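You operate a simulated robot arm through the tools that you are given. There is no shell and no other tool. Be economical: measure what you need, move in short steps, check, and stop when the job is done.

The job below is to be done with a simulated robot arm. You get a single attempt, and the scene is never put back.

JOB
Reset the jammed shredder, press reverse 3 times and start it again.
Fine: service switch to local first and back to line at the end; touch no other control. Where these are worked on the way, their far stop is far enough and under half their travel is too little: service switch.

The check looks at the end state, three seconds after you hand in, the way a careful person would. Anything else that was tipped, shoved, dropped, spilled or broken makes it a failure.

ROBOT AND FRAMES
A 6-joint arm with a two-finger parallel gripper, fixed in place. Base frame: the origin is at the foot of the arm, x ahead of it, y to its left, z up. Units: m, rad, N and s.
With the tool pointing down near the work surface it reaches from about 0.24 to 0.78 m from the base axis. Its first joint turns from -2.897 to 2.897 rad. Payload 3.91 kg.
Tool frame: the origin (TCP) lies between the finger pads and is the grasp point; the fingertips stand 0.03 m ahead of it; z points along the fingers, y is the line along which they close. Largest opening 0.11 m; finger width 0.02, thickness 0.01; the body of the gripper, 0.048 by 0.112 m, starts 0.055 m behind the TCP.
Orientation is that of the tool frame in the base frame, as a unit quaternion [x, y, z, w]. With the fingers straight down and closing along the base's y, the tool's x points along the base's -x, its y along +y and its z along -z.

CONTROLS
- The arm moves only by the tool servo_tool. Its argument "steps" is a list of rows, each a list of 7 numbers: the shift along the tool's x, y, z in m, then the turn, a rotation vector about the tool's x, y, z in rad, then the closure in counts, from 0 (fully open) to 255 (shut). In form: [[tx, ty, tz, wx, wy, wz, claw], ...]. A call has 1 to 10 rows; each row shifts and turns the commanded pose from where the row before left it, along the tool's axes as they then stand. Rows are played at 5 a second. More than 0.05 m and 0.15 rad between two rows, or a gripper value outside its range, and nothing of the call is played. A pose out of reach is approached as far as the arm can. The call stops where the force on the tool passes 40 N (or 10 N more than at its start, if that is more) or the arm is blocked; 0.2 s more then pass. Each finger travels about 0.045 m/s and halts on what it meets, pressing with about 26 N; the grip force reading is that of the motor and also rises with nothing between the fingers. The clock runs only during rows and for 0.2 s after the last one: add rows that do not move to give the fingers time. It gives the time, the measured TCP pose, the force on the tool (base axes), the opening and the grip force at its end, in the units of the frame above (readings bear some noise), with the torque about the TCP (base axes, N m) and any sound that the robot's microphone picked up, and new pictures: "pictures" is both (left out), scene, wrist or none.
- Cameras (640 x 400 px; columns grow to the right, rows downward): "scene" is fixed at [0.3997, 0.65, 1.6463]; the picture's right is [-0.96, 0.27, 0.00], its down [0.09, 0.33, -0.94] and it looks along [-0.26, -0.90, -0.34] (base axes); focal length 324 px, centre (320, 200). "wrist" rides on the gripper at [0.077, 0.007, -0.115] in the tool frame; the picture's right is [-0.09, 1.00, 0.00], its down [-0.80, -0.07, -0.59] and it looks along [-0.59, -0.05, 0.80] (tool axes); focal length 270 px, centre (320, 200). There is no depth. A picture from a camera that has moved, and an enlarged one, comes with that camera's place and axes in the base frame and with its lens.
- lift_body(by): slides the trunk up (or, below 0, down) by that many m; the arm rides with it, the base frame stays. It gives what a move gives, with no picture.
- zoom(camera, box): a new picture of the part [left, top, right, bottom] of that camera's present view, enlarged. No time passes.
- job_done(): hands the job in; it is judged then, once.

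Work in short steps. Places have to be worked out from the pictures, the camera data and where the tool is seen: move nearer, look again, correct. Check each grasp and each placing, and mend what went wrong. You have 120 turns and 200 pictures in all, those below and enlarged ones among them. Open the gripper and draw the arm clear of the work before you hand the job in, unless the task says otherwise; then end with one line.

The tools are called as name(argument=value, ...) on one line, values as JSON. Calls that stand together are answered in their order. servo_tool: Moves the arm, as the interface text tells. Its arguments: {"type":"object","properties":{"steps":{"type":"array","items":{"type":"array","items":{"type":"number"}}},"pictures":{"type":"string","enum":["both","scene","wrist","none"]}},"required":["steps"]} The other tools are called the same way: lift_body (by) slides the trunk up or down; zoom (camera, box) takes an enlarged picture of a part of a camera's view; job_done () hands the job in.

At the start:

```text
time: 0.0
tcp_pos: [0.172, -0.3936, 1.3508]
orientation: [0.0, 1.0, 0.0, 0.0]
contact_force: [-0.7, 0.4, 0.7]
moment: [0.01, -0.01, 0.03]
finger_gap: 0.1102
finger_force: 0.0
trunk travel left (down, up): [-0.55, 0.06]
```

scene: 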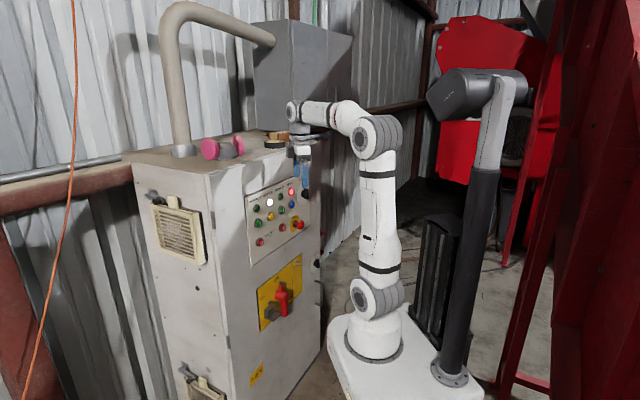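
wrist: 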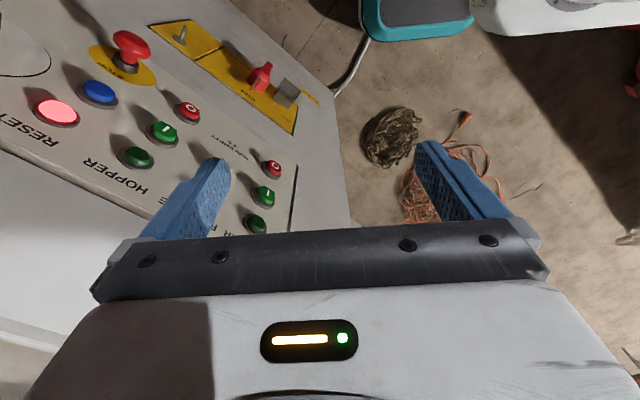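

I start by enlarging the panel in the scene view and the wrist view to read the labels.

zoom(camera="scene", box=[230, 160, 330, 260])

zoom(camera="scene", box=[230, 240, 330, 340])

zoom(camera="wrist", box=[0, 0, 360, 240])

```text
4.00 times, centred on (280, 210) of scene
camera zoom: at [0.3997, 0.65, 1.6463], right [-0.96, 0.27, 0.0], down [0.09, 0.33, -0.94], along [-0.26, -0.9, -0.34], focal length 1294 px, centre (480, 160)
```

zoom: 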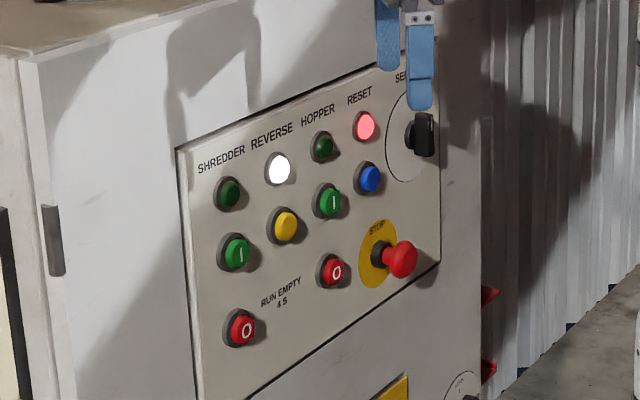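

```text
4.00 times, centred on (280, 290) of scene
camera zoom: at [0.3997, 0.65, 1.6463], right [-0.96, 0.27, 0.0], down [0.09, 0.33, -0.94], along [-0.26, -0.9, -0.34], focal length 1294 px, centre (480, -160)
```

zoom: 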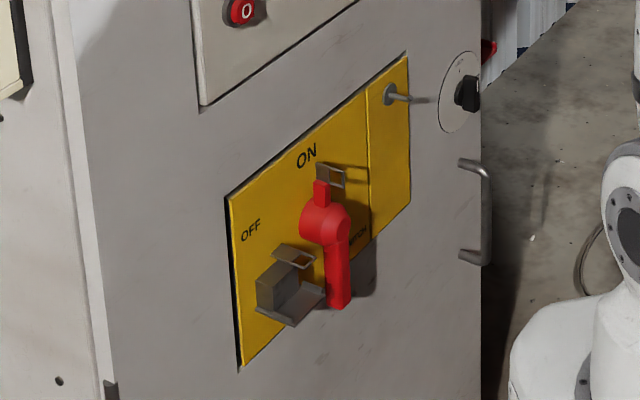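

```text
1.67 times, centred on (180, 120) of wrist
camera zoom: at [0.0946, -0.3877, 1.4659], right [0.09, 1.0, 0.0], down [0.8, -0.07, 0.59], along [0.59, -0.05, -0.8], focal length 450 px, centre (553, 333)
```

zoom: 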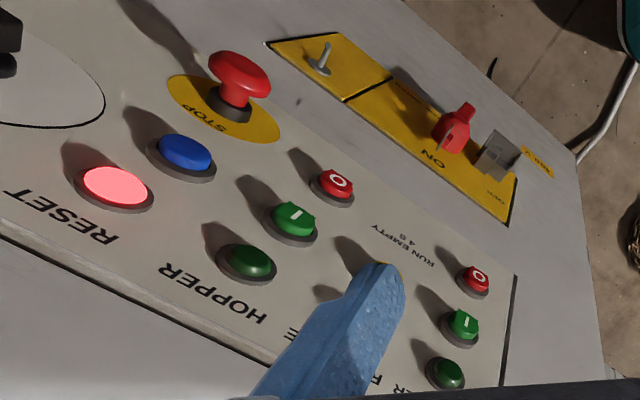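

Triangulating from both views, the panel is vertical and faces roughly (-0.71, 0.71, 0). The lamp row is at z≈1.205, the bottom row at z≈1.068, and the columns are about 0.075 m apart. I'll yaw the tool by 45° to line up with the panel and close the fingers.

servo_tool(steps=[[0, 0, 0, 0, 0, 0.131, 0], [0, 0, 0, 0, 0, 0.131, 100], [0, 0, 0, 0, 0, 0.131, 200], [0, 0, 0, 0, 0, 0.131, 255], [0, 0, 0, 0, 0, 0.131, 255], [0, 0, 0, 0, 0, 0.1304, 255]], pictures="wrist")

```text
time: 1.4
tcp_pos: [0.1718, -0.3934, 1.35]
orientation: [0.384, 0.923, -0.001, 0.0]
contact_force: [0.2, -0.2, 0.6]
moment: [0.0, 0.01, 0.0]
finger_gap: 0.0056
finger_force: 0.0
trunk travel left (down, up): [-0.55, 0.06]
camera wrist: at [0.1222, -0.3348, 1.4658], right [0.77, 0.64, 0.0], down [0.51, -0.62, 0.59], along [0.38, -0.46, -0.8], focal length 270 px, centre (320, 200)
```

wrist: 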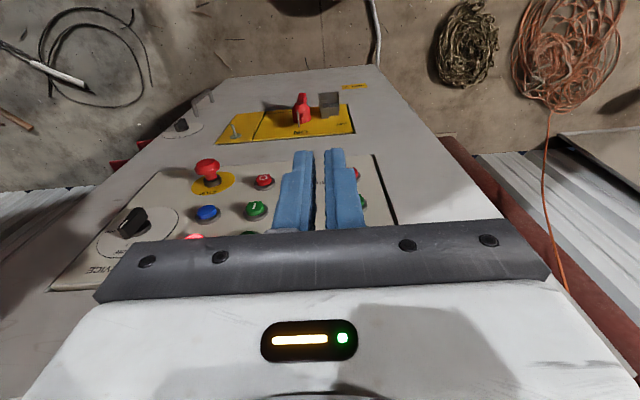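

The yaw is right. Next I'll tilt the fingers forward towards the panel with the TCP held in place.

servo_tool(steps=[[0, 0, 0, 0, -0.143, 0, 255], [0, 0, 0, 0, -0.143, 0, 255], [0, 0, 0, 0, -0.143, 0, 255], [0, 0, 0, 0, -0.143, 0, 255], [0, 0, 0, 0, -0.143, 0, 255], [0, 0, 0, 0, -0.143, 0, 255]], pictures="both")

```text
time: 2.8
tcp_pos: [0.1715, -0.394, 1.3518]
orientation: [0.348, 0.839, -0.16, 0.385]
contact_force: [0.0, -0.3, 0.0]
moment: [-0.01, -0.01, 0.0]
finger_gap: 0.0003
finger_force: 25.7
trunk travel left (down, up): [-0.55, 0.06]
camera wrist: at [0.0795, -0.2925, 1.3682], right [0.75, 0.66, 0.07], down [0.0, -0.1, 0.99], along [0.67, -0.74, -0.08], focal length 270 px, centre (320, 200)
```

scene: 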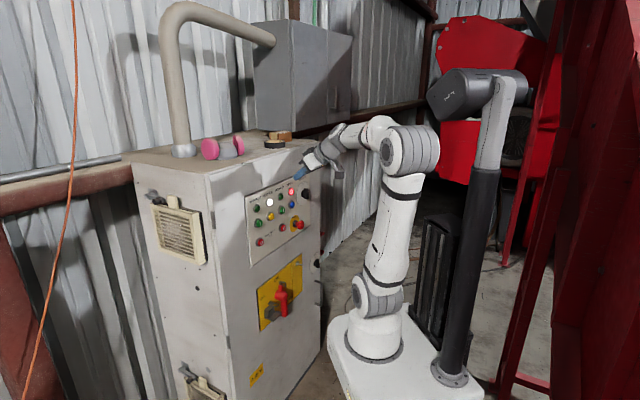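
wrist: 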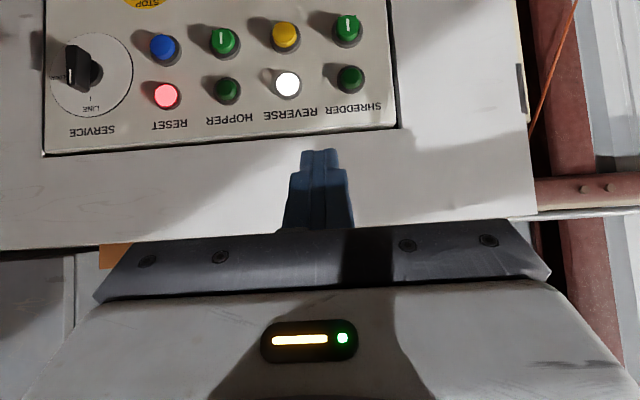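

The view is now clear. I'll zoom in on the service switch to read its positions.

zoom(camera="wrist", box=[40, 20, 200, 140])

zoom(camera="wrist", box=[180, 0, 400, 140])

```text
3.33 times, centred on (120, 80) of wrist
camera zoom: at [0.0795, -0.2925, 1.3682], right [0.75, 0.66, 0.07], down [0.0, -0.1, 0.99], along [0.67, -0.74, -0.08], focal length 901 px, centre (987, 600)
```

zoom: 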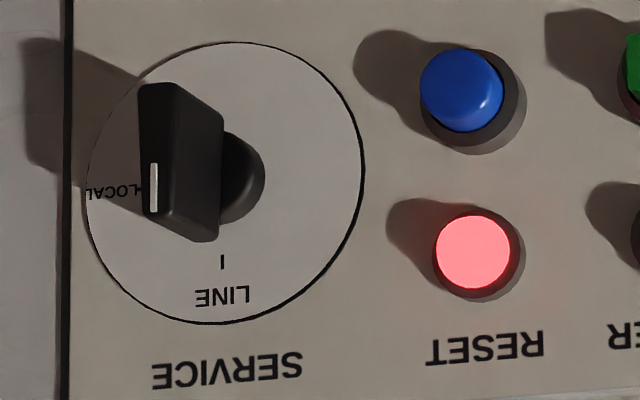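

```text
2.86 times, centred on (290, 70) of wrist
camera zoom: at [0.0795, -0.2925, 1.3682], right [0.75, 0.66, 0.07], down [0.0, -0.1, 0.99], along [0.67, -0.74, -0.08], focal length 772 px, centre (406, 571)
```

zoom: 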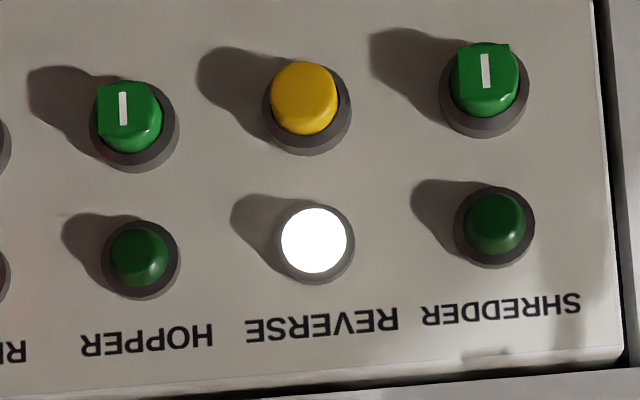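

The service switch now points to LINE (up), and LOCAL is a 90° clockwise turn to the right. I'll finish the tilt so the tool is horizontal and square to the panel.

servo_tool(steps=[[0, 0, 0, 0, -0.143, 0, 255], [0, 0, 0, 0, -0.143, 0, 255], [0, 0, 0, 0, -0.143, 0, 255], [0, 0, 0, 0, -0.143, 0, 200], [0, 0, 0, 0, -0.141, 0, 120]], pictures="wrist")

```text
time: 4.0
tcp_pos: [0.1715, -0.3946, 1.3517]
orientation: [0.27, 0.652, -0.271, 0.654]
contact_force: [-0.2, -0.2, 0.0]
moment: [0.01, 0.02, -0.01]
finger_gap: 0.0497
finger_force: 0.0
trunk travel left (down, up): [-0.55, 0.06]
camera wrist: at [0.0955, -0.3092, 1.2745], right [0.71, 0.7, 0.09], down [-0.47, 0.37, 0.8], along [0.53, -0.61, 0.59], focal length 270 px, centre (320, 200)
```

wrist: 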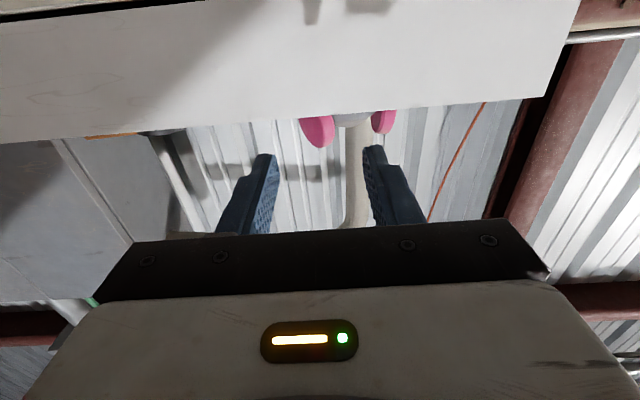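

The tool is horizontal and square. I'll move down and sideways to stand in front of the service switch at r≈0.454, z≈1.157, still clear of the panel.

servo_tool(steps=[[0.0243, -0.0371, 0, 0, 0, 0, 100], [0.0243, -0.0371, 0, 0, 0, 0, 100], [0.0243, -0.0371, 0, 0, 0, 0, 100], [0.0243, -0.0371, 0, 0, 0, 0, 100], [0.0243, -0.0371, 0, 0, 0, 0, 100], [0.0243, -0.0371, 0, 0, 0, 0, 100], [0.0243, -0.0371, 0, 0, 0, 0, 100], [0.0243, -0.0371, 0, 0, 0, 0, 100], [0, 0, 0, 0, 0, 0, 100]], pictures="both")

```text
time: 6.0
tcp_pos: [-0.0361, -0.6024, 1.1584]
orientation: [0.27, 0.653, -0.27, 0.653]
contact_force: [0.4, -0.2, 0.6]
moment: [-0.03, -0.01, 0.0]
finger_gap: 0.0668
finger_force: 0.1
trunk travel left (down, up): [-0.55, 0.06]
camera wrist: at [-0.113, -0.5179, 1.0822], right [0.7, 0.7, 0.09], down [-0.47, 0.37, 0.8], along [0.53, -0.61, 0.59], focal length 270 px, centre (320, 200)
```

scene: 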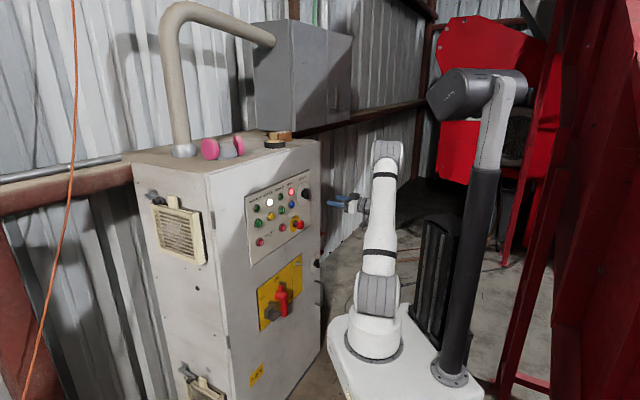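
wrist: 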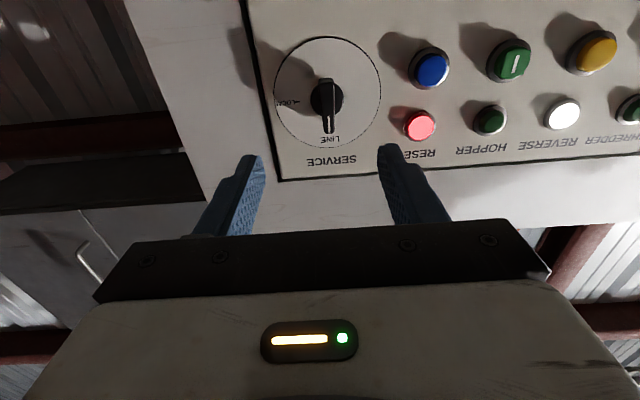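

The knob sits about 8 mm to tool +y and almost level. I'll correct for that, advance 0.07 m with the fingers either side, and look again.

servo_tool(steps=[[0, 0.008, 0.0, 0, 0, 0, 100], [0, 0, 0.035, 0, 0, 0, 100], [0, 0, 0.035, 0, 0, 0, 100], [0, 0, 0, 0, 0, 0, 100]], pictures="both")

zoom(camera="wrist", box=[200, 0, 440, 160])

zoom(camera="scene", box=[270, 160, 360, 230])

```text
time: 7.0
tcp_pos: [0.0176, -0.6469, 1.1597]
orientation: [0.271, 0.653, -0.271, 0.653]
contact_force: [0.4, -0.6, 0.6]
moment: [-0.01, 0.0, 0.01]
finger_gap: 0.067
finger_force: 0.0
trunk travel left (down, up): [-0.55, 0.06]
camera wrist: at [-0.0594, -0.5631, 1.0823], right [0.7, 0.7, 0.09], down [-0.47, 0.37, 0.8], along [0.53, -0.61, 0.59], focal length 270 px, centre (320, 200)
```

scene: 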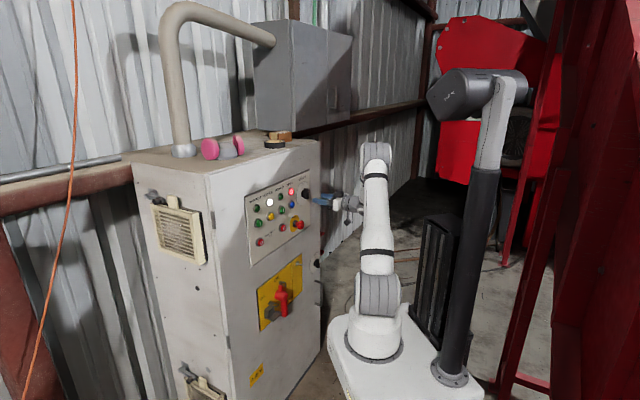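
wrist: 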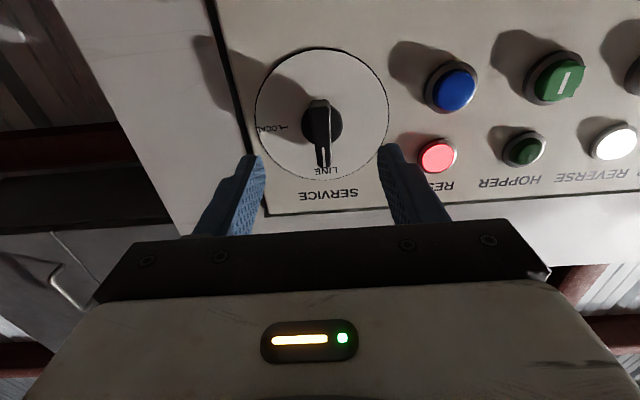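

```text
2.50 times, centred on (320, 80) of wrist
camera zoom: at [-0.0594, -0.5631, 1.0823], right [0.7, 0.7, 0.09], down [-0.47, 0.37, 0.8], along [0.53, -0.61, 0.59], focal length 676 px, centre (320, 500)
```

zoom: 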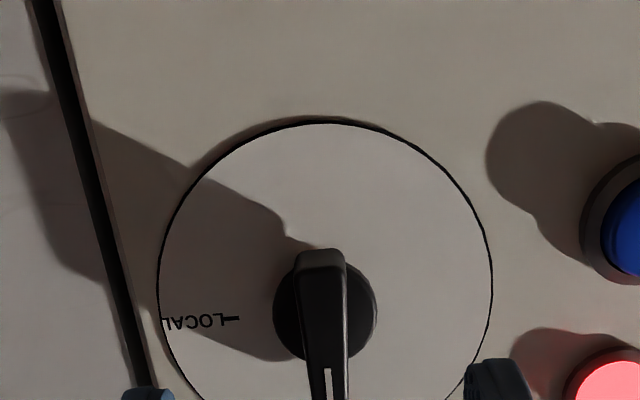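

```text
5.71 times, centred on (315, 195) of scene
camera zoom: at [0.3997, 0.65, 1.6463], right [-0.96, 0.27, 0.0], down [0.09, 0.33, -0.94], along [-0.26, -0.9, -0.34], focal length 1849 px, centre (349, 229)
```

zoom: 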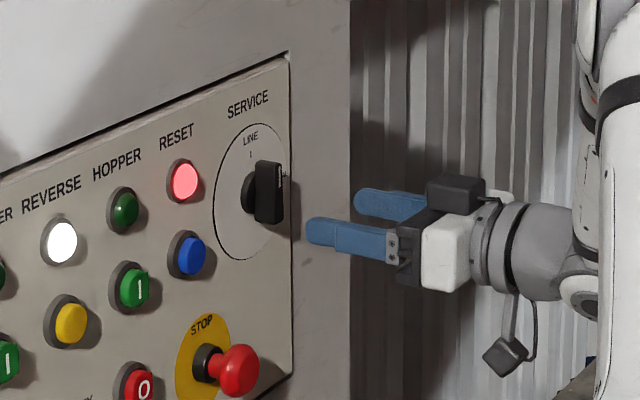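

The panel is about 0.117 m ahead of the TCP and the knob is centred to within 2 mm. I'll advance 0.066 m so the tips straddle the bar of the knob, then check from the side.

servo_tool(steps=[[0, 0.002, 0.022, 0, 0, 0, 100], [0, 0, 0.022, 0, 0, 0, 100], [0, 0, 0.022, 0, 0, 0, 100], [0, 0, 0, 0, 0, 0, 100]], pictures="wrist")

zoom(camera="scene", box=[270, 160, 360, 230])

```text
time: 8.0
tcp_pos: [0.0645, -0.6928, 1.1582]
orientation: [0.272, 0.653, -0.272, 0.653]
contact_force: [0.3, -0.3, -0.8]
moment: [-0.04, 0.0, 0.0]
finger_gap: 0.0671
finger_force: 0.0
trunk travel left (down, up): [-0.55, 0.06]
camera wrist: at [-0.0117, -0.6079, 1.0811], right [0.7, 0.7, 0.09], down [-0.47, 0.37, 0.8], along [0.53, -0.61, 0.59], focal length 270 px, centre (320, 200)
```

wrist: 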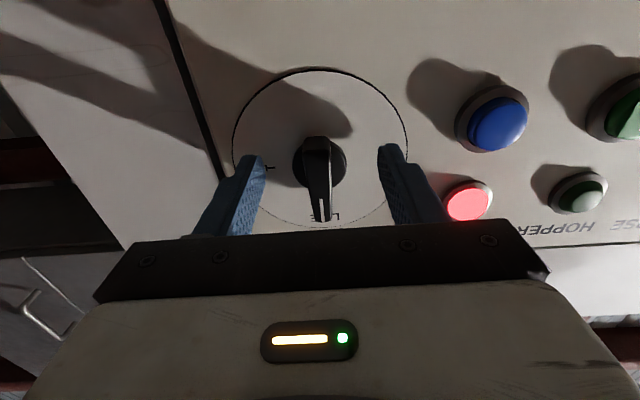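

```text
5.71 times, centred on (315, 195) of scene
camera zoom: at [0.3997, 0.65, 1.6463], right [-0.96, 0.27, 0.0], down [0.09, 0.33, -0.94], along [-0.26, -0.9, -0.34], focal length 1849 px, centre (349, 229)
```

zoom: 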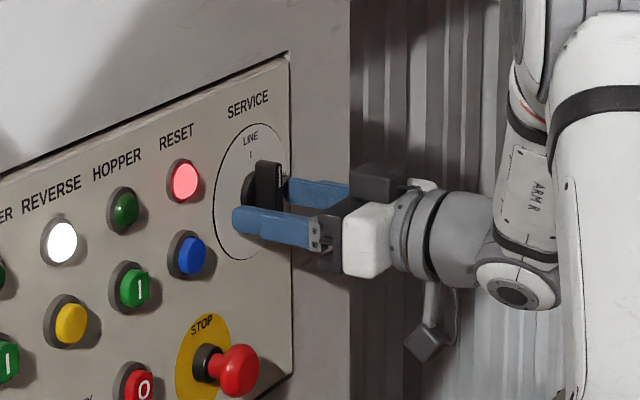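

The tips straddle the bar at the right depth. I'll raise 3 mm and close on it.

servo_tool(steps=[[-0.003, 0, 0.0, 0, 0, 0, 100], [0, 0, 0, 0, 0, 0, 255], [0, 0, 0, 0, 0, 0, 255], [0, 0, 0, 0, 0, 0, 255], [0, 0, 0, 0, 0, 0, 255], [0, 0, 0, 0, 0, 0, 255]], pictures="wrist")

zoom(camera="scene", box=[270, 160, 360, 230])

```text
time: 9.4
tcp_pos: [0.0637, -0.6938, 1.1604]
orientation: [0.271, 0.653, -0.271, 0.653]
contact_force: [-2.2, -4.2, 0.7]
moment: [-0.05, -0.06, -0.09]
finger_gap: 0.0149
finger_force: 44.7
trunk travel left (down, up): [-0.55, 0.06]
camera wrist: at [-0.0123, -0.608, 1.0834], right [0.71, 0.7, 0.09], down [-0.47, 0.37, 0.8], along [0.53, -0.61, 0.59], focal length 270 px, centre (320, 200)
```

wrist: 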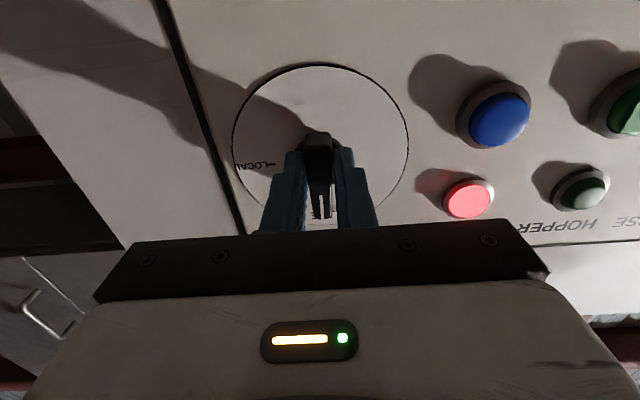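

```text
5.71 times, centred on (315, 195) of scene
camera zoom: at [0.3997, 0.65, 1.6463], right [-0.96, 0.27, 0.0], down [0.09, 0.33, -0.94], along [-0.26, -0.9, -0.34], focal length 1849 px, centre (349, 229)
```

zoom: 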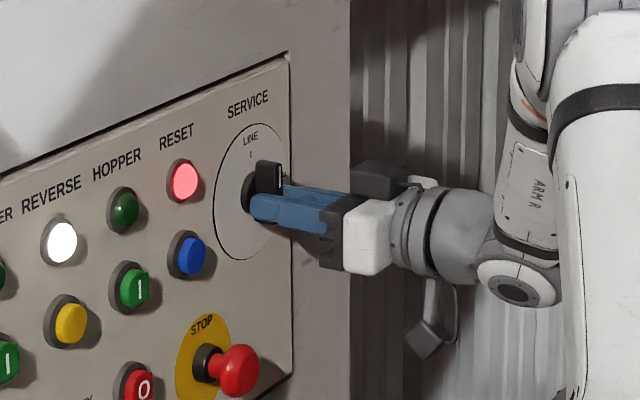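

The bar is gripped (gap 14.9 mm). I'll turn about +tool z a little at first and watch the forces.

servo_tool(steps=[[0, 0, 0, 0, 0, 0.13, 255], [0, 0, 0, 0, 0, 0.13, 255], [0, 0, 0, 0, 0, 0.13, 255]], pictures="wrist")

```text
time: 10.2
tcp_pos: [0.0654, -0.691, 1.161]
orientation: [0.392, 0.588, -0.137, 0.694]
contact_force: [1.0, 3.7, 3.7]
moment: [0.33, 0.33, 0.33]
finger_gap: 0.0149
finger_force: 44.9
trunk travel left (down, up): [-0.55, 0.06]
camera wrist: at [0.0092, -0.5866, 1.0922], right [0.63, 0.63, 0.46], down [-0.68, 0.16, 0.71], along [0.38, -0.76, 0.53], focal length 270 px, centre (320, 200)
```

wrist: 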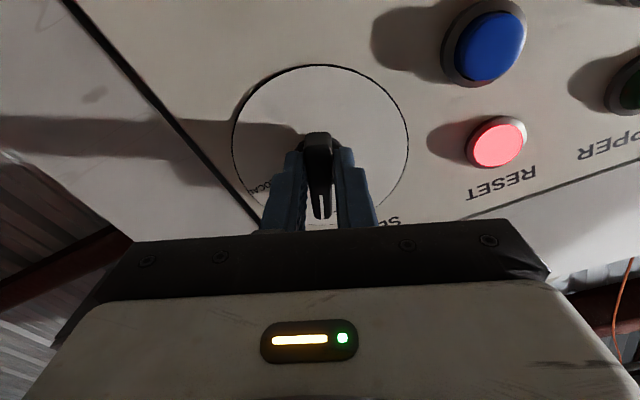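

The knob turns with the gripper towards LOCAL with low forces. I'll carry on to about 90°.

servo_tool(steps=[[0, 0, 0, 0, 0, 0.13, 255], [0, 0, 0, 0, 0, 0.13, 255], [0, 0, 0, 0, 0, 0.13, 255], [0, 0, 0, 0, 0, 0.13, 255], [0, 0, 0, 0, 0, 0.13, 255]], pictures="wrist")

```text
time: 11.4
tcp_pos: [0.0675, -0.6909, 1.1609]
orientation: [0.559, 0.433, 0.09, 0.702]
contact_force: [8.1, 9.2, 13.0]
moment: [-0.22, -0.16, 0.08]
finger_gap: 0.0149
finger_force: 45.4
trunk travel left (down, up): [-0.55, 0.06]
camera wrist: at [0.0345, -0.5613, 1.1292], right [0.3, 0.3, 0.9], down [-0.93, -0.09, 0.34], along [0.19, -0.95, 0.26], focal length 270 px, centre (320, 200)
```

wrist: 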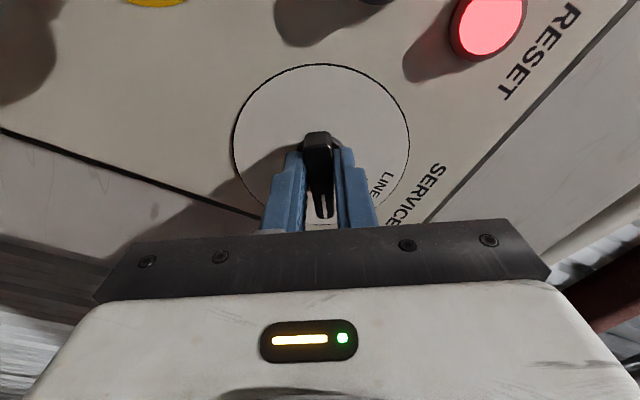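

There is a side load of about 18 N from a small axis offset, pushing along tool +y. I'll ease 3 mm that way and continue the turn.

servo_tool(steps=[[0, 0.003, 0, 0, 0, 0, 255], [0, 0.001, 0, 0, 0, 0.13, 255], [0, 0.001, 0, 0, 0, 0.13, 255], [0, 0.001, 0, 0, 0, 0.13, 255], [0, 0, 0, 0, 0, 0.14, 255]], pictures="wrist")

```text
time: 12.6
tcp_pos: [0.0672, -0.6898, 1.1636]
orientation: [0.654, 0.27, 0.271, 0.653]
contact_force: [1.7, 9.7, -5.4]
moment: [0.06, -0.05, 0.04]
finger_gap: 0.0147
finger_force: 44.4
trunk travel left (down, up): [-0.55, 0.06]
camera wrist: at [0.0402, -0.5556, 1.1721], right [-0.06, -0.07, 1.0], down [-0.99, -0.15, -0.07], along [0.15, -0.99, -0.06], focal length 270 px, centre (320, 200)
```

wrist: 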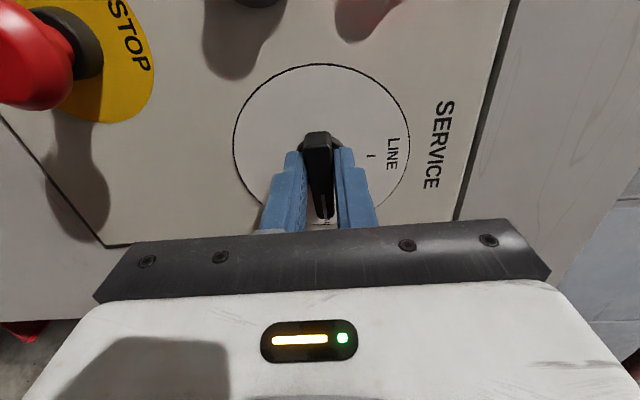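

The knob has turned the full 90°. I'll open, back out and confirm it stays at LOCAL.

servo_tool(steps=[[0, 0, 0, 0, 0, 0, 130], [0, 0, 0, 0, 0, 0, 130], [0, 0, 0, 0, 0, 0, 130], [0, 0, -0.04, 0, 0, 0, 130], [0, 0, -0.04, 0, 0, 0, 130], [0, 0, -0.04, 0, 0, 0, 130], [0, 0, 0, 0, 0, 0, 130]], pictures="wrist")

zoom(camera="scene", box=[240, 160, 340, 260])

```text
time: 14.2
tcp_pos: [-0.0161, -0.604, 1.1652]
orientation: [0.653, 0.27, 0.271, 0.653]
contact_force: [-0.8, -0.6, 0.6]
moment: [0.01, -0.01, -0.02]
finger_gap: 0.0539
finger_force: 0.1
trunk travel left (down, up): [-0.55, 0.06]
camera wrist: at [-0.0435, -0.4698, 1.1717], right [-0.06, -0.06, 1.0], down [-0.99, -0.15, -0.07], along [0.15, -0.99, -0.05], focal length 270 px, centre (320, 200)
```

wrist: 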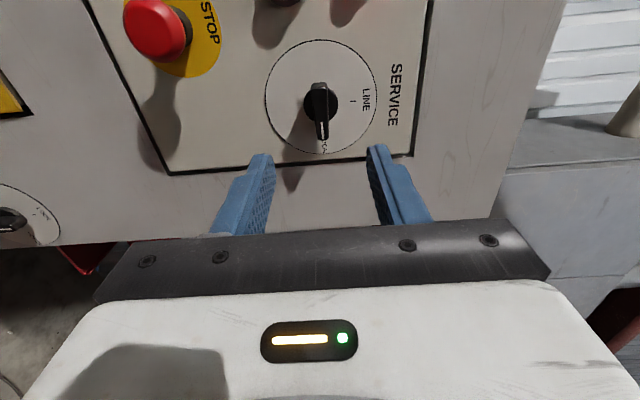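

```text
4.00 times, centred on (290, 210) of scene
camera zoom: at [0.3997, 0.65, 1.6463], right [-0.96, 0.27, 0.0], down [0.09, 0.33, -0.94], along [-0.26, -0.9, -0.34], focal length 1294 px, centre (440, 160)
```

zoom: 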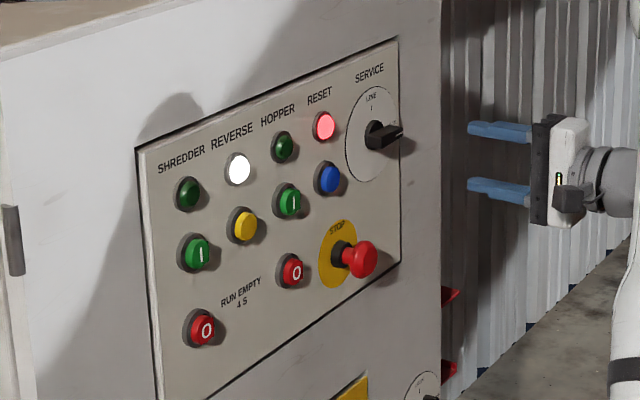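

LOCAL is set and holding. I'll keep this orientation (tool x points along the panel towards SHREDDER, y is up), close the fingers and shift in front of the blue RESET button at r≈0.345, z≈1.143.

servo_tool(steps=[[0.047, -0.011, 0, 0, 0, 0, 255], [0.047, -0.011, 0, 0, 0, 0, 255], [0, 0, 0.03, 0, 0, 0, 255], [0, 0, 0.03, 0, 0, 0, 255], [0, 0, 0, 0, 0, 0, 255], [0, 0, 0, 0, 0, 0, 255]], pictures="wrist")

zoom(camera="scene", box=[240, 160, 340, 260])

```text
time: 15.6
tcp_pos: [0.0909, -0.5819, 1.1416]
orientation: [0.654, 0.271, 0.271, 0.653]
contact_force: [0.0, 0.1, -0.6]
moment: [-0.01, -0.01, 0.02]
finger_gap: 0.0
finger_force: 26.2
trunk travel left (down, up): [-0.55, 0.06]
camera wrist: at [0.0638, -0.4473, 1.1488], right [-0.06, -0.06, 1.0], down [-0.99, -0.15, -0.07], along [0.15, -0.99, -0.05], focal length 270 px, centre (320, 200)
```

wrist: 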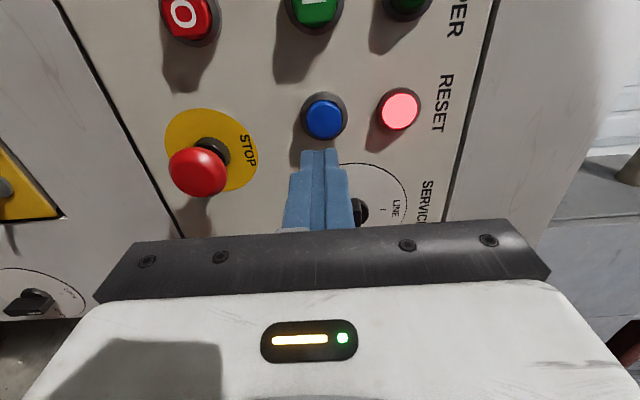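

```text
4.00 times, centred on (290, 210) of scene
camera zoom: at [0.3997, 0.65, 1.6463], right [-0.96, 0.27, 0.0], down [0.09, 0.33, -0.94], along [-0.26, -0.9, -0.34], focal length 1294 px, centre (440, 160)
```

zoom: 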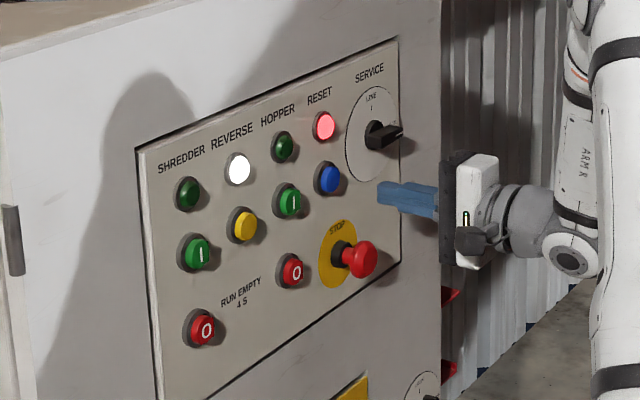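

The blue cap is roughly 3 mm off in x and 4 mm in y. I'll correct that, advance to near contact, then press in small steps while watching force and sound.

servo_tool(steps=[[0.003, 0.004, 0.02, 0, 0, 0, 255], [0, 0, 0.02, 0, 0, 0, 255], [0, 0, 0.008, 0, 0, 0, 255], [0, 0, 0, 0, 0, 0, 255]], pictures="wrist")

zoom(camera="scene", box=[290, 180, 340, 230])

```text
time: 16.6
tcp_pos: [0.127, -0.6125, 1.1472]
orientation: [0.653, 0.27, 0.27, 0.654]
contact_force: [-0.5, -0.3, 0.4]
moment: [-0.01, 0.0, -0.02]
finger_gap: 0.0
finger_force: 25.9
trunk travel left (down, up): [-0.55, 0.06]
camera wrist: at [0.1005, -0.4787, 1.154], right [-0.06, -0.06, 1.0], down [-0.99, -0.15, -0.07], along [0.15, -0.99, -0.05], focal length 270 px, centre (320, 200)
```

wrist: 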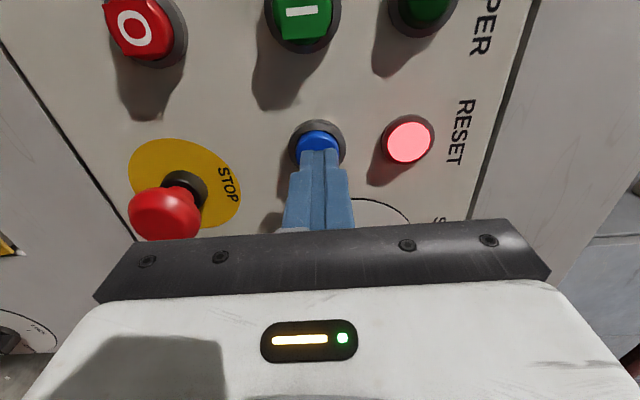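

```text
8.00 times, centred on (315, 205) of scene
camera zoom: at [0.3997, 0.65, 1.6463], right [-0.96, 0.27, 0.0], down [0.09, 0.33, -0.94], along [-0.26, -0.9, -0.34], focal length 2589 px, centre (360, 160)
```

zoom: 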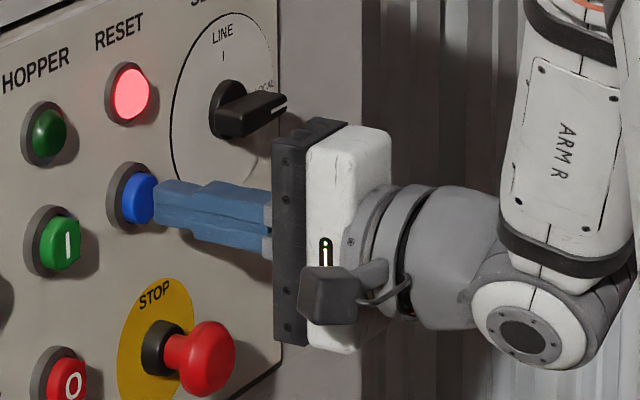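

The fingertips are lined up right at the blue cap. I'll press in small steps.

servo_tool(steps=[[0, 0, 0.004, 0, 0, 0, 255], [0, 0, 0.004, 0, 0, 0, 255], [0, 0, 0.003, 0, 0, 0, 255]], pictures="wrist")

```text
time: 17.4
tcp_pos: [0.1344, -0.6204, 1.1466]
orientation: [0.653, 0.271, 0.27, 0.653]
contact_force: [-1.1, 0.6, 0.3]
moment: [0.0, 0.0, 0.0]
finger_gap: 0.0
finger_force: 26.0
trunk travel left (down, up): [-0.55, 0.06]
camera wrist: at [0.1083, -0.4857, 1.1537], right [-0.06, -0.06, 1.0], down [-0.99, -0.15, -0.07], along [0.15, -0.99, -0.05], focal length 270 px, centre (320, 200)
```

wrist: 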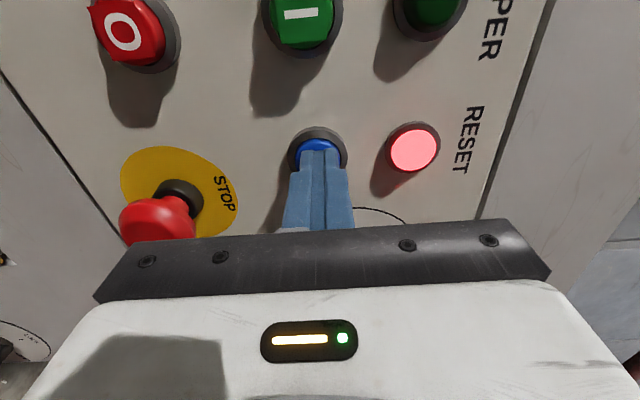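

Centred, and contact is only just starting. I'll press further.

servo_tool(steps=[[0, 0, 0.003, 0, 0, 0, 255], [0, 0, 0.003, 0, 0, 0, 255], [0, 0, 0.0, 0, 0, 0, 255]], pictures="wrist")

```text
time: 18.2
tcp_pos: [0.1374, -0.6225, 1.1469]
orientation: [0.653, 0.271, 0.27, 0.653]
contact_force: [-8.5, 15.2, -5.6]
moment: [0.17, 0.09, 0.1]
finger_gap: 0.0003
finger_force: 26.3
trunk travel left (down, up): [-0.55, 0.06]
heard: click
camera wrist: at [0.1112, -0.4887, 1.1538], right [-0.06, -0.06, 1.0], down [-0.99, -0.15, -0.07], along [0.15, -0.99, -0.05], focal length 270 px, centre (320, 200)
```

wrist: 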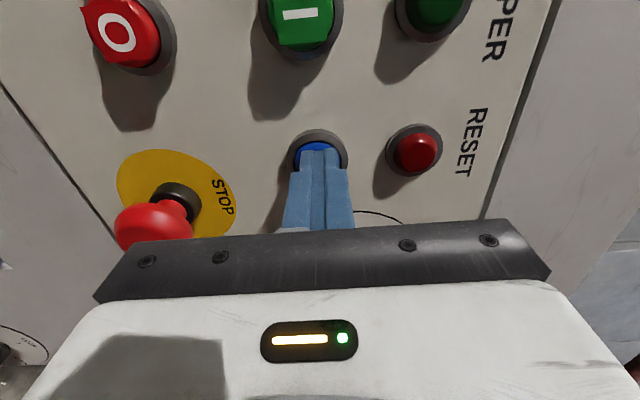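

It clicked and the red RESET lamp went out. I'll back off and move along to the yellow REVERSE button.

servo_tool(steps=[[0, 0, -0.035, 0, 0, 0, 255], [0, 0, -0.03, 0, 0, 0, 255], [0.048, 0, 0, 0, 0, 0, 255], [0.048, 0, 0, 0, 0, 0, 255], [0.048, 0, 0, 0, 0, 0, 255], [0, 0, 0, 0, 0, 0, 255]], pictures="wrist")

zoom(camera="scene", box=[240, 160, 340, 260])

```text
time: 19.6
tcp_pos: [0.1947, -0.4777, 1.147]
orientation: [0.653, 0.271, 0.27, 0.653]
contact_force: [-0.5, 0.8, -0.3]
moment: [0.03, 0.04, 0.0]
finger_gap: 0.0
finger_force: 26.0
trunk travel left (down, up): [-0.55, 0.06]
camera wrist: at [0.1678, -0.3432, 1.1542], right [-0.06, -0.06, 1.0], down [-0.99, -0.15, -0.07], along [0.15, -0.99, -0.05], focal length 270 px, centre (320, 200)
```

wrist: 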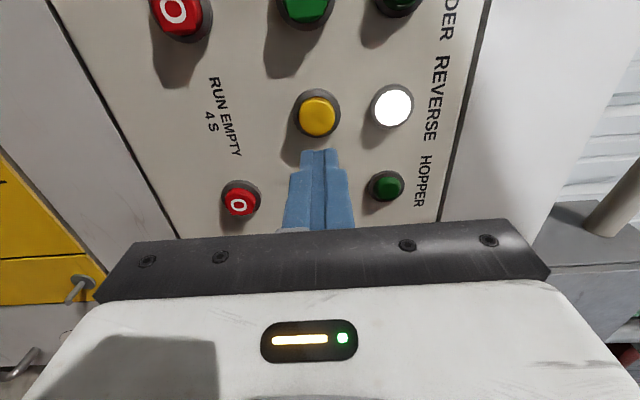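

```text
4.00 times, centred on (290, 210) of scene
camera zoom: at [0.3997, 0.65, 1.6463], right [-0.96, 0.27, 0.0], down [0.09, 0.33, -0.94], along [-0.26, -0.9, -0.34], focal length 1294 px, centre (440, 160)
```

zoom: 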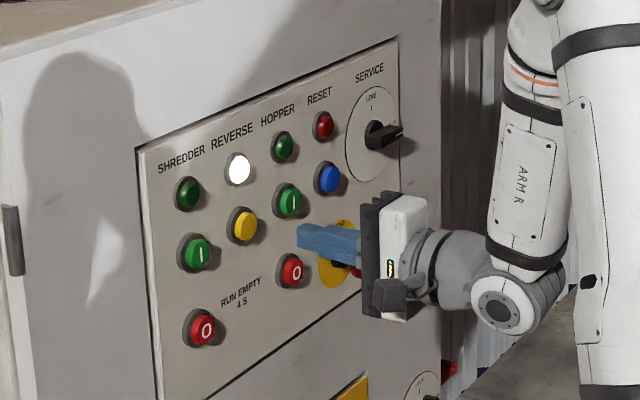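

REVERSE is lined up to within about 4 mm. I'll correct and advance to just off the cap.

servo_tool(steps=[[0.004, 0, 0.02, 0, 0, 0, 255], [0, 0, 0.025, 0, 0, 0, 255], [0, 0, 0, 0, 0, 0, 255]], pictures="wrist")

```text
time: 20.4
tcp_pos: [0.2299, -0.5075, 1.1474]
orientation: [0.653, 0.271, 0.271, 0.653]
contact_force: [0.2, 0.5, 0.0]
moment: [-0.04, 0.03, 0.0]
finger_gap: 0.0001
finger_force: 25.3
trunk travel left (down, up): [-0.55, 0.06]
camera wrist: at [0.2029, -0.3718, 1.1539], right [-0.06, -0.06, 1.0], down [-0.99, -0.15, -0.07], along [0.15, -0.99, -0.05], focal length 270 px, centre (320, 200)
```

wrist: 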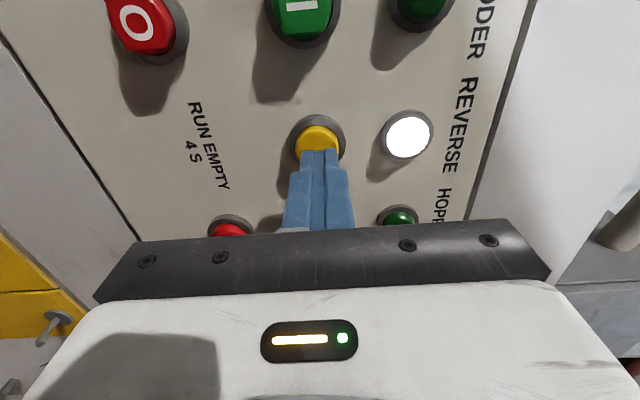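

Aligned. First press: about 17 mm in small steps.

servo_tool(steps=[[0, 0, 0.006, 0, 0, 0, 255], [0, 0, 0.005, 0, 0, 0, 255], [0, 0, 0.003, 0, 0, 0, 255], [0, 0, 0.003, 0, 0, 0, 255], [0, 0, 0.0, 0, 0, 0, 255]], pictures="wrist")

```text
time: 21.6
tcp_pos: [0.2406, -0.5174, 1.1475]
orientation: [0.654, 0.27, 0.271, 0.653]
contact_force: [-3.3, 5.6, -0.7]
moment: [0.03, 0.05, 0.0]
finger_gap: 0.0
finger_force: 26.0
trunk travel left (down, up): [-0.55, 0.06]
heard: click
camera wrist: at [0.214, -0.3839, 1.1539], right [-0.06, -0.06, 1.0], down [-0.99, -0.15, -0.07], along [0.15, -0.99, -0.05], focal length 270 px, centre (320, 200)
```

wrist: 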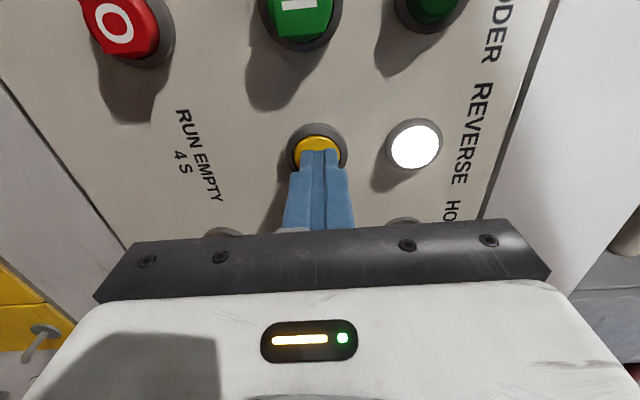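

One click at about 6.5 N, so press 1 is registered. I'll release completely now.

servo_tool(steps=[[0, 0, -0.01, 0, 0, 0, 255], [0, 0, -0.01, 0, 0, 0, 255], [0, 0, 0, 0, 0, 0, 255]], pictures="wrist")

```text
time: 22.4
tcp_pos: [0.2272, -0.5041, 1.1466]
orientation: [0.654, 0.271, 0.27, 0.653]
contact_force: [0.3, 0.1, 0.2]
moment: [0.01, 0.06, 0.03]
finger_gap: 0.0001
finger_force: 26.0
trunk travel left (down, up): [-0.55, 0.06]
camera wrist: at [0.2001, -0.3697, 1.1532], right [-0.06, -0.06, 1.0], down [-0.99, -0.15, -0.07], along [0.15, -0.99, -0.05], focal length 270 px, centre (320, 200)
```

wrist: 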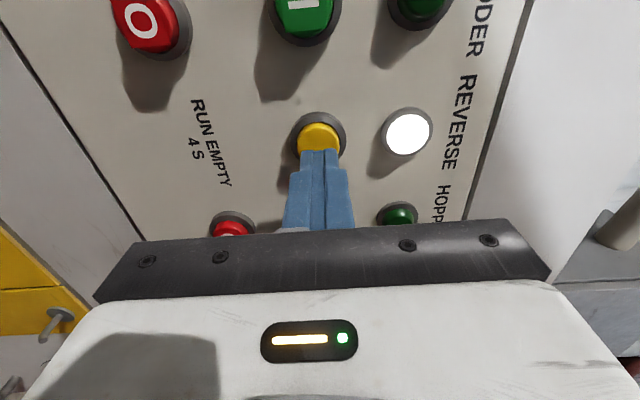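

The button sprang back and made no click on release. Second press: same travel.

servo_tool(steps=[[0, 0, 0.01, 0, 0, 0, 255], [0, 0, 0.006, 0, 0, 0, 255], [0, 0, 0.0045, 0, 0, 0, 255], [0, 0, 0.0, 0, 0, 0, 255]], pictures="none")

```text
time: 23.4
tcp_pos: [0.2413, -0.5176, 1.1469]
orientation: [0.654, 0.27, 0.27, 0.653]
contact_force: [-6.1, 4.9, -2.1]
moment: [0.03, 0.09, 0.0]
finger_gap: 0.0
finger_force: 26.2
trunk travel left (down, up): [-0.55, 0.06]
heard: click
```

Press 2 clicked. Release again.

servo_tool(steps=[[0, 0, -0.01, 0, 0, 0, 255], [0, 0, -0.0105, 0, 0, 0, 255], [0, 0, 0, 0, 0, 0, 255]], pictures="none")

```text
time: 24.2
tcp_pos: [0.228, -0.5041, 1.1482]
orientation: [0.653, 0.271, 0.271, 0.653]
contact_force: [0.2, -0.5, 0.8]
moment: [-0.01, 0.01, -0.02]
finger_gap: 0.0002
finger_force: 26.0
trunk travel left (down, up): [-0.55, 0.06]
```

Released with no contact force. Third press.

servo_tool(steps=[[0, 0, 0.01, 0, 0, 0, 255], [0, 0, 0.006, 0, 0, 0, 255], [0, 0, 0.0045, 0, 0, 0, 255], [0, 0, 0.0, 0, 0, 0, 255]], pictures="wrist")

```text
time: 25.2
tcp_pos: [0.2409, -0.5171, 1.1461]
orientation: [0.653, 0.27, 0.271, 0.653]
contact_force: [-5.3, 4.9, -1.4]
moment: [0.04, 0.04, -0.02]
finger_gap: 0.0
finger_force: 26.1
trunk travel left (down, up): [-0.55, 0.06]
heard: click
camera wrist: at [0.2143, -0.3837, 1.1544], right [-0.06, -0.06, 1.0], down [-0.99, -0.15, -0.07], along [0.15, -0.99, -0.05], focal length 270 px, centre (320, 200)
```

wrist: 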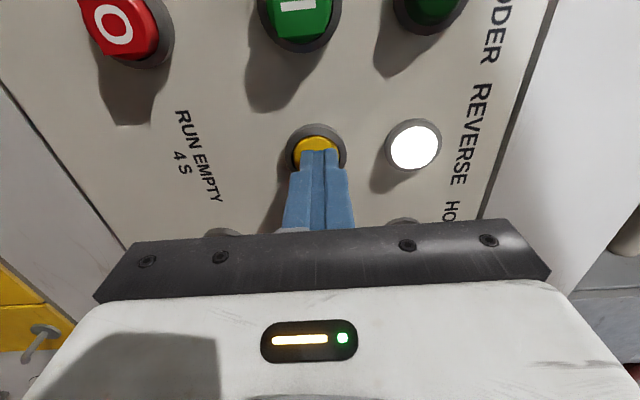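

Three clicks in all. I'll back away and move in front of the SHREDDER I button, and see whether the lamps change.

servo_tool(steps=[[0, 0, -0.03, 0, 0, 0, 255], [0, 0, -0.03, 0, 0, 0, 255], [0.037, 0, 0, 0, 0, 0, 255], [0.037, 0, 0, 0, 0, 0, 255], [0, 0, 0, 0, 0, 0, 255]], pictures="wrist")

zoom(camera="scene", box=[240, 160, 340, 260])

```text
time: 26.4
tcp_pos: [0.2534, -0.4352, 1.1458]
orientation: [0.653, 0.271, 0.271, 0.653]
contact_force: [1.4, -0.4, -0.3]
moment: [0.02, 0.02, -0.05]
finger_gap: 0.0001
finger_force: 25.7
out of reach, approached as far as the arm can: row 4
trunk travel left (down, up): [-0.55, 0.06]
camera wrist: at [0.2263, -0.2999, 1.1535], right [-0.06, -0.06, 1.0], down [-0.99, -0.15, -0.07], along [0.15, -0.99, -0.05], focal length 270 px, centre (320, 200)
```

wrist: 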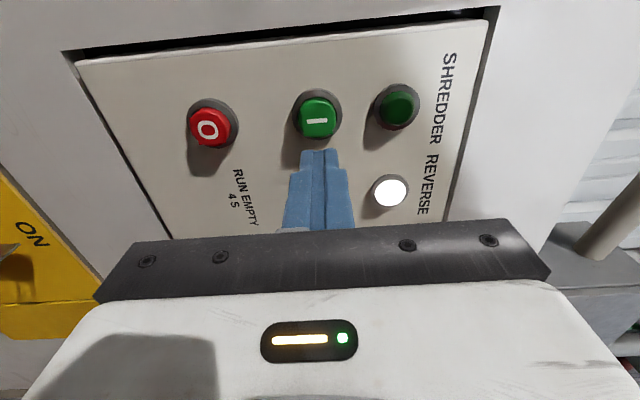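

```text
4.00 times, centred on (290, 210) of scene
camera zoom: at [0.3997, 0.65, 1.6463], right [-0.96, 0.27, 0.0], down [0.09, 0.33, -0.94], along [-0.26, -0.9, -0.34], focal length 1294 px, centre (440, 160)
```

zoom: 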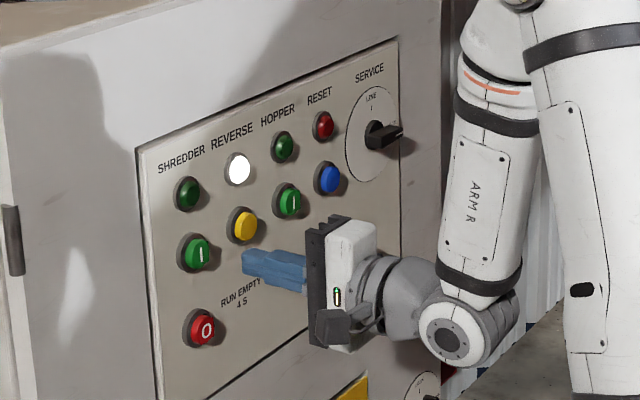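

I'm nearly in front of SHREDDER I, about 8 mm short because the arm hit a reach limit. I'll advance a little first, then correct.

servo_tool(steps=[[0, 0, 0.015, 0, 0, 0, 255], [0.004, 0, 0.005, 0, 0, 0, 255], [0, 0, 0, 0, 0, 0, 255]], pictures="wrist")

```text
time: 27.2
tcp_pos: [0.2704, -0.4449, 1.1472]
orientation: [0.653, 0.271, 0.271, 0.653]
contact_force: [-0.8, -0.5, 1.1]
moment: [0.01, -0.02, -0.02]
finger_gap: 0.0001
finger_force: 25.5
trunk travel left (down, up): [-0.55, 0.06]
camera wrist: at [0.2436, -0.3111, 1.1544], right [-0.06, -0.06, 1.0], down [-0.99, -0.15, -0.07], along [0.15, -0.99, -0.05], focal length 270 px, centre (320, 200)
```

wrist: 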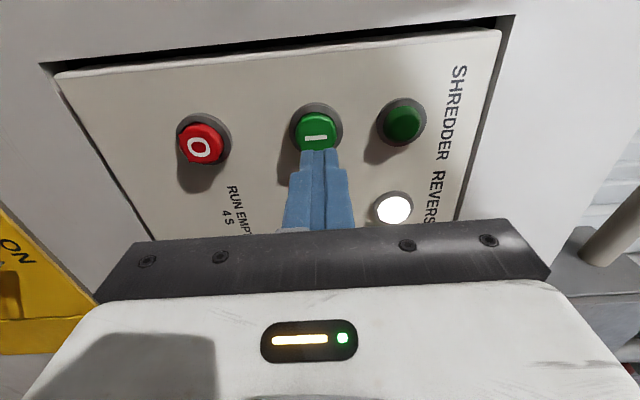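

About 4 mm left to correct. I'll advance to near contact.

servo_tool(steps=[[0.004, -0.001, 0.01, 0, 0, 0, 255], [0, 0, 0.008, 0, 0, 0, 255], [0, 0, 0, 0, 0, 0, 255]], pictures="wrist")

```text
time: 28.0
tcp_pos: [0.2866, -0.4553, 1.1457]
orientation: [0.653, 0.27, 0.27, 0.654]
contact_force: [0.4, -0.1, 0.1]
moment: [0.02, -0.01, 0.0]
finger_gap: 0.0
finger_force: 25.7
trunk travel left (down, up): [-0.55, 0.06]
camera wrist: at [0.2594, -0.3211, 1.1536], right [-0.06, -0.06, 1.0], down [-0.99, -0.15, -0.07], along [0.15, -0.99, -0.05], focal length 270 px, centre (320, 200)
```

wrist: 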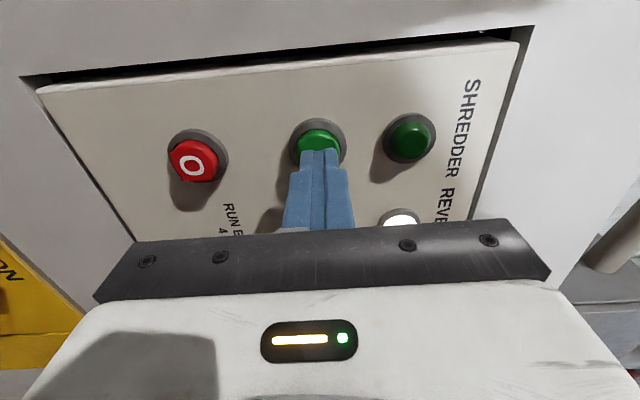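

Aligned on the green I button. Pressing now.

servo_tool(steps=[[0, 0, 0.005, 0, 0, 0, 255], [0, 0, 0.004, 0, 0, 0, 255], [0, 0, 0.003, 0, 0, 0, 255], [0, 0, 0.0, 0, 0, 0, 255]], pictures="wrist")

```text
time: 29.0
tcp_pos: [0.2944, -0.4624, 1.146]
orientation: [0.653, 0.271, 0.27, 0.654]
contact_force: [-2.5, 3.0, -1.8]
moment: [0.02, 0.0, -0.01]
finger_gap: 0.0002
finger_force: 26.3
trunk travel left (down, up): [-0.55, 0.06]
heard: click
camera wrist: at [0.2677, -0.3288, 1.1534], right [-0.06, -0.06, 1.0], down [-0.99, -0.15, -0.07], along [0.15, -0.99, -0.05], focal length 270 px, centre (320, 200)
```

wrist: 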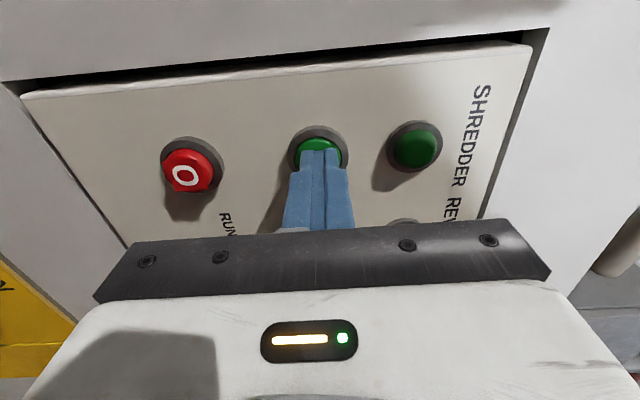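

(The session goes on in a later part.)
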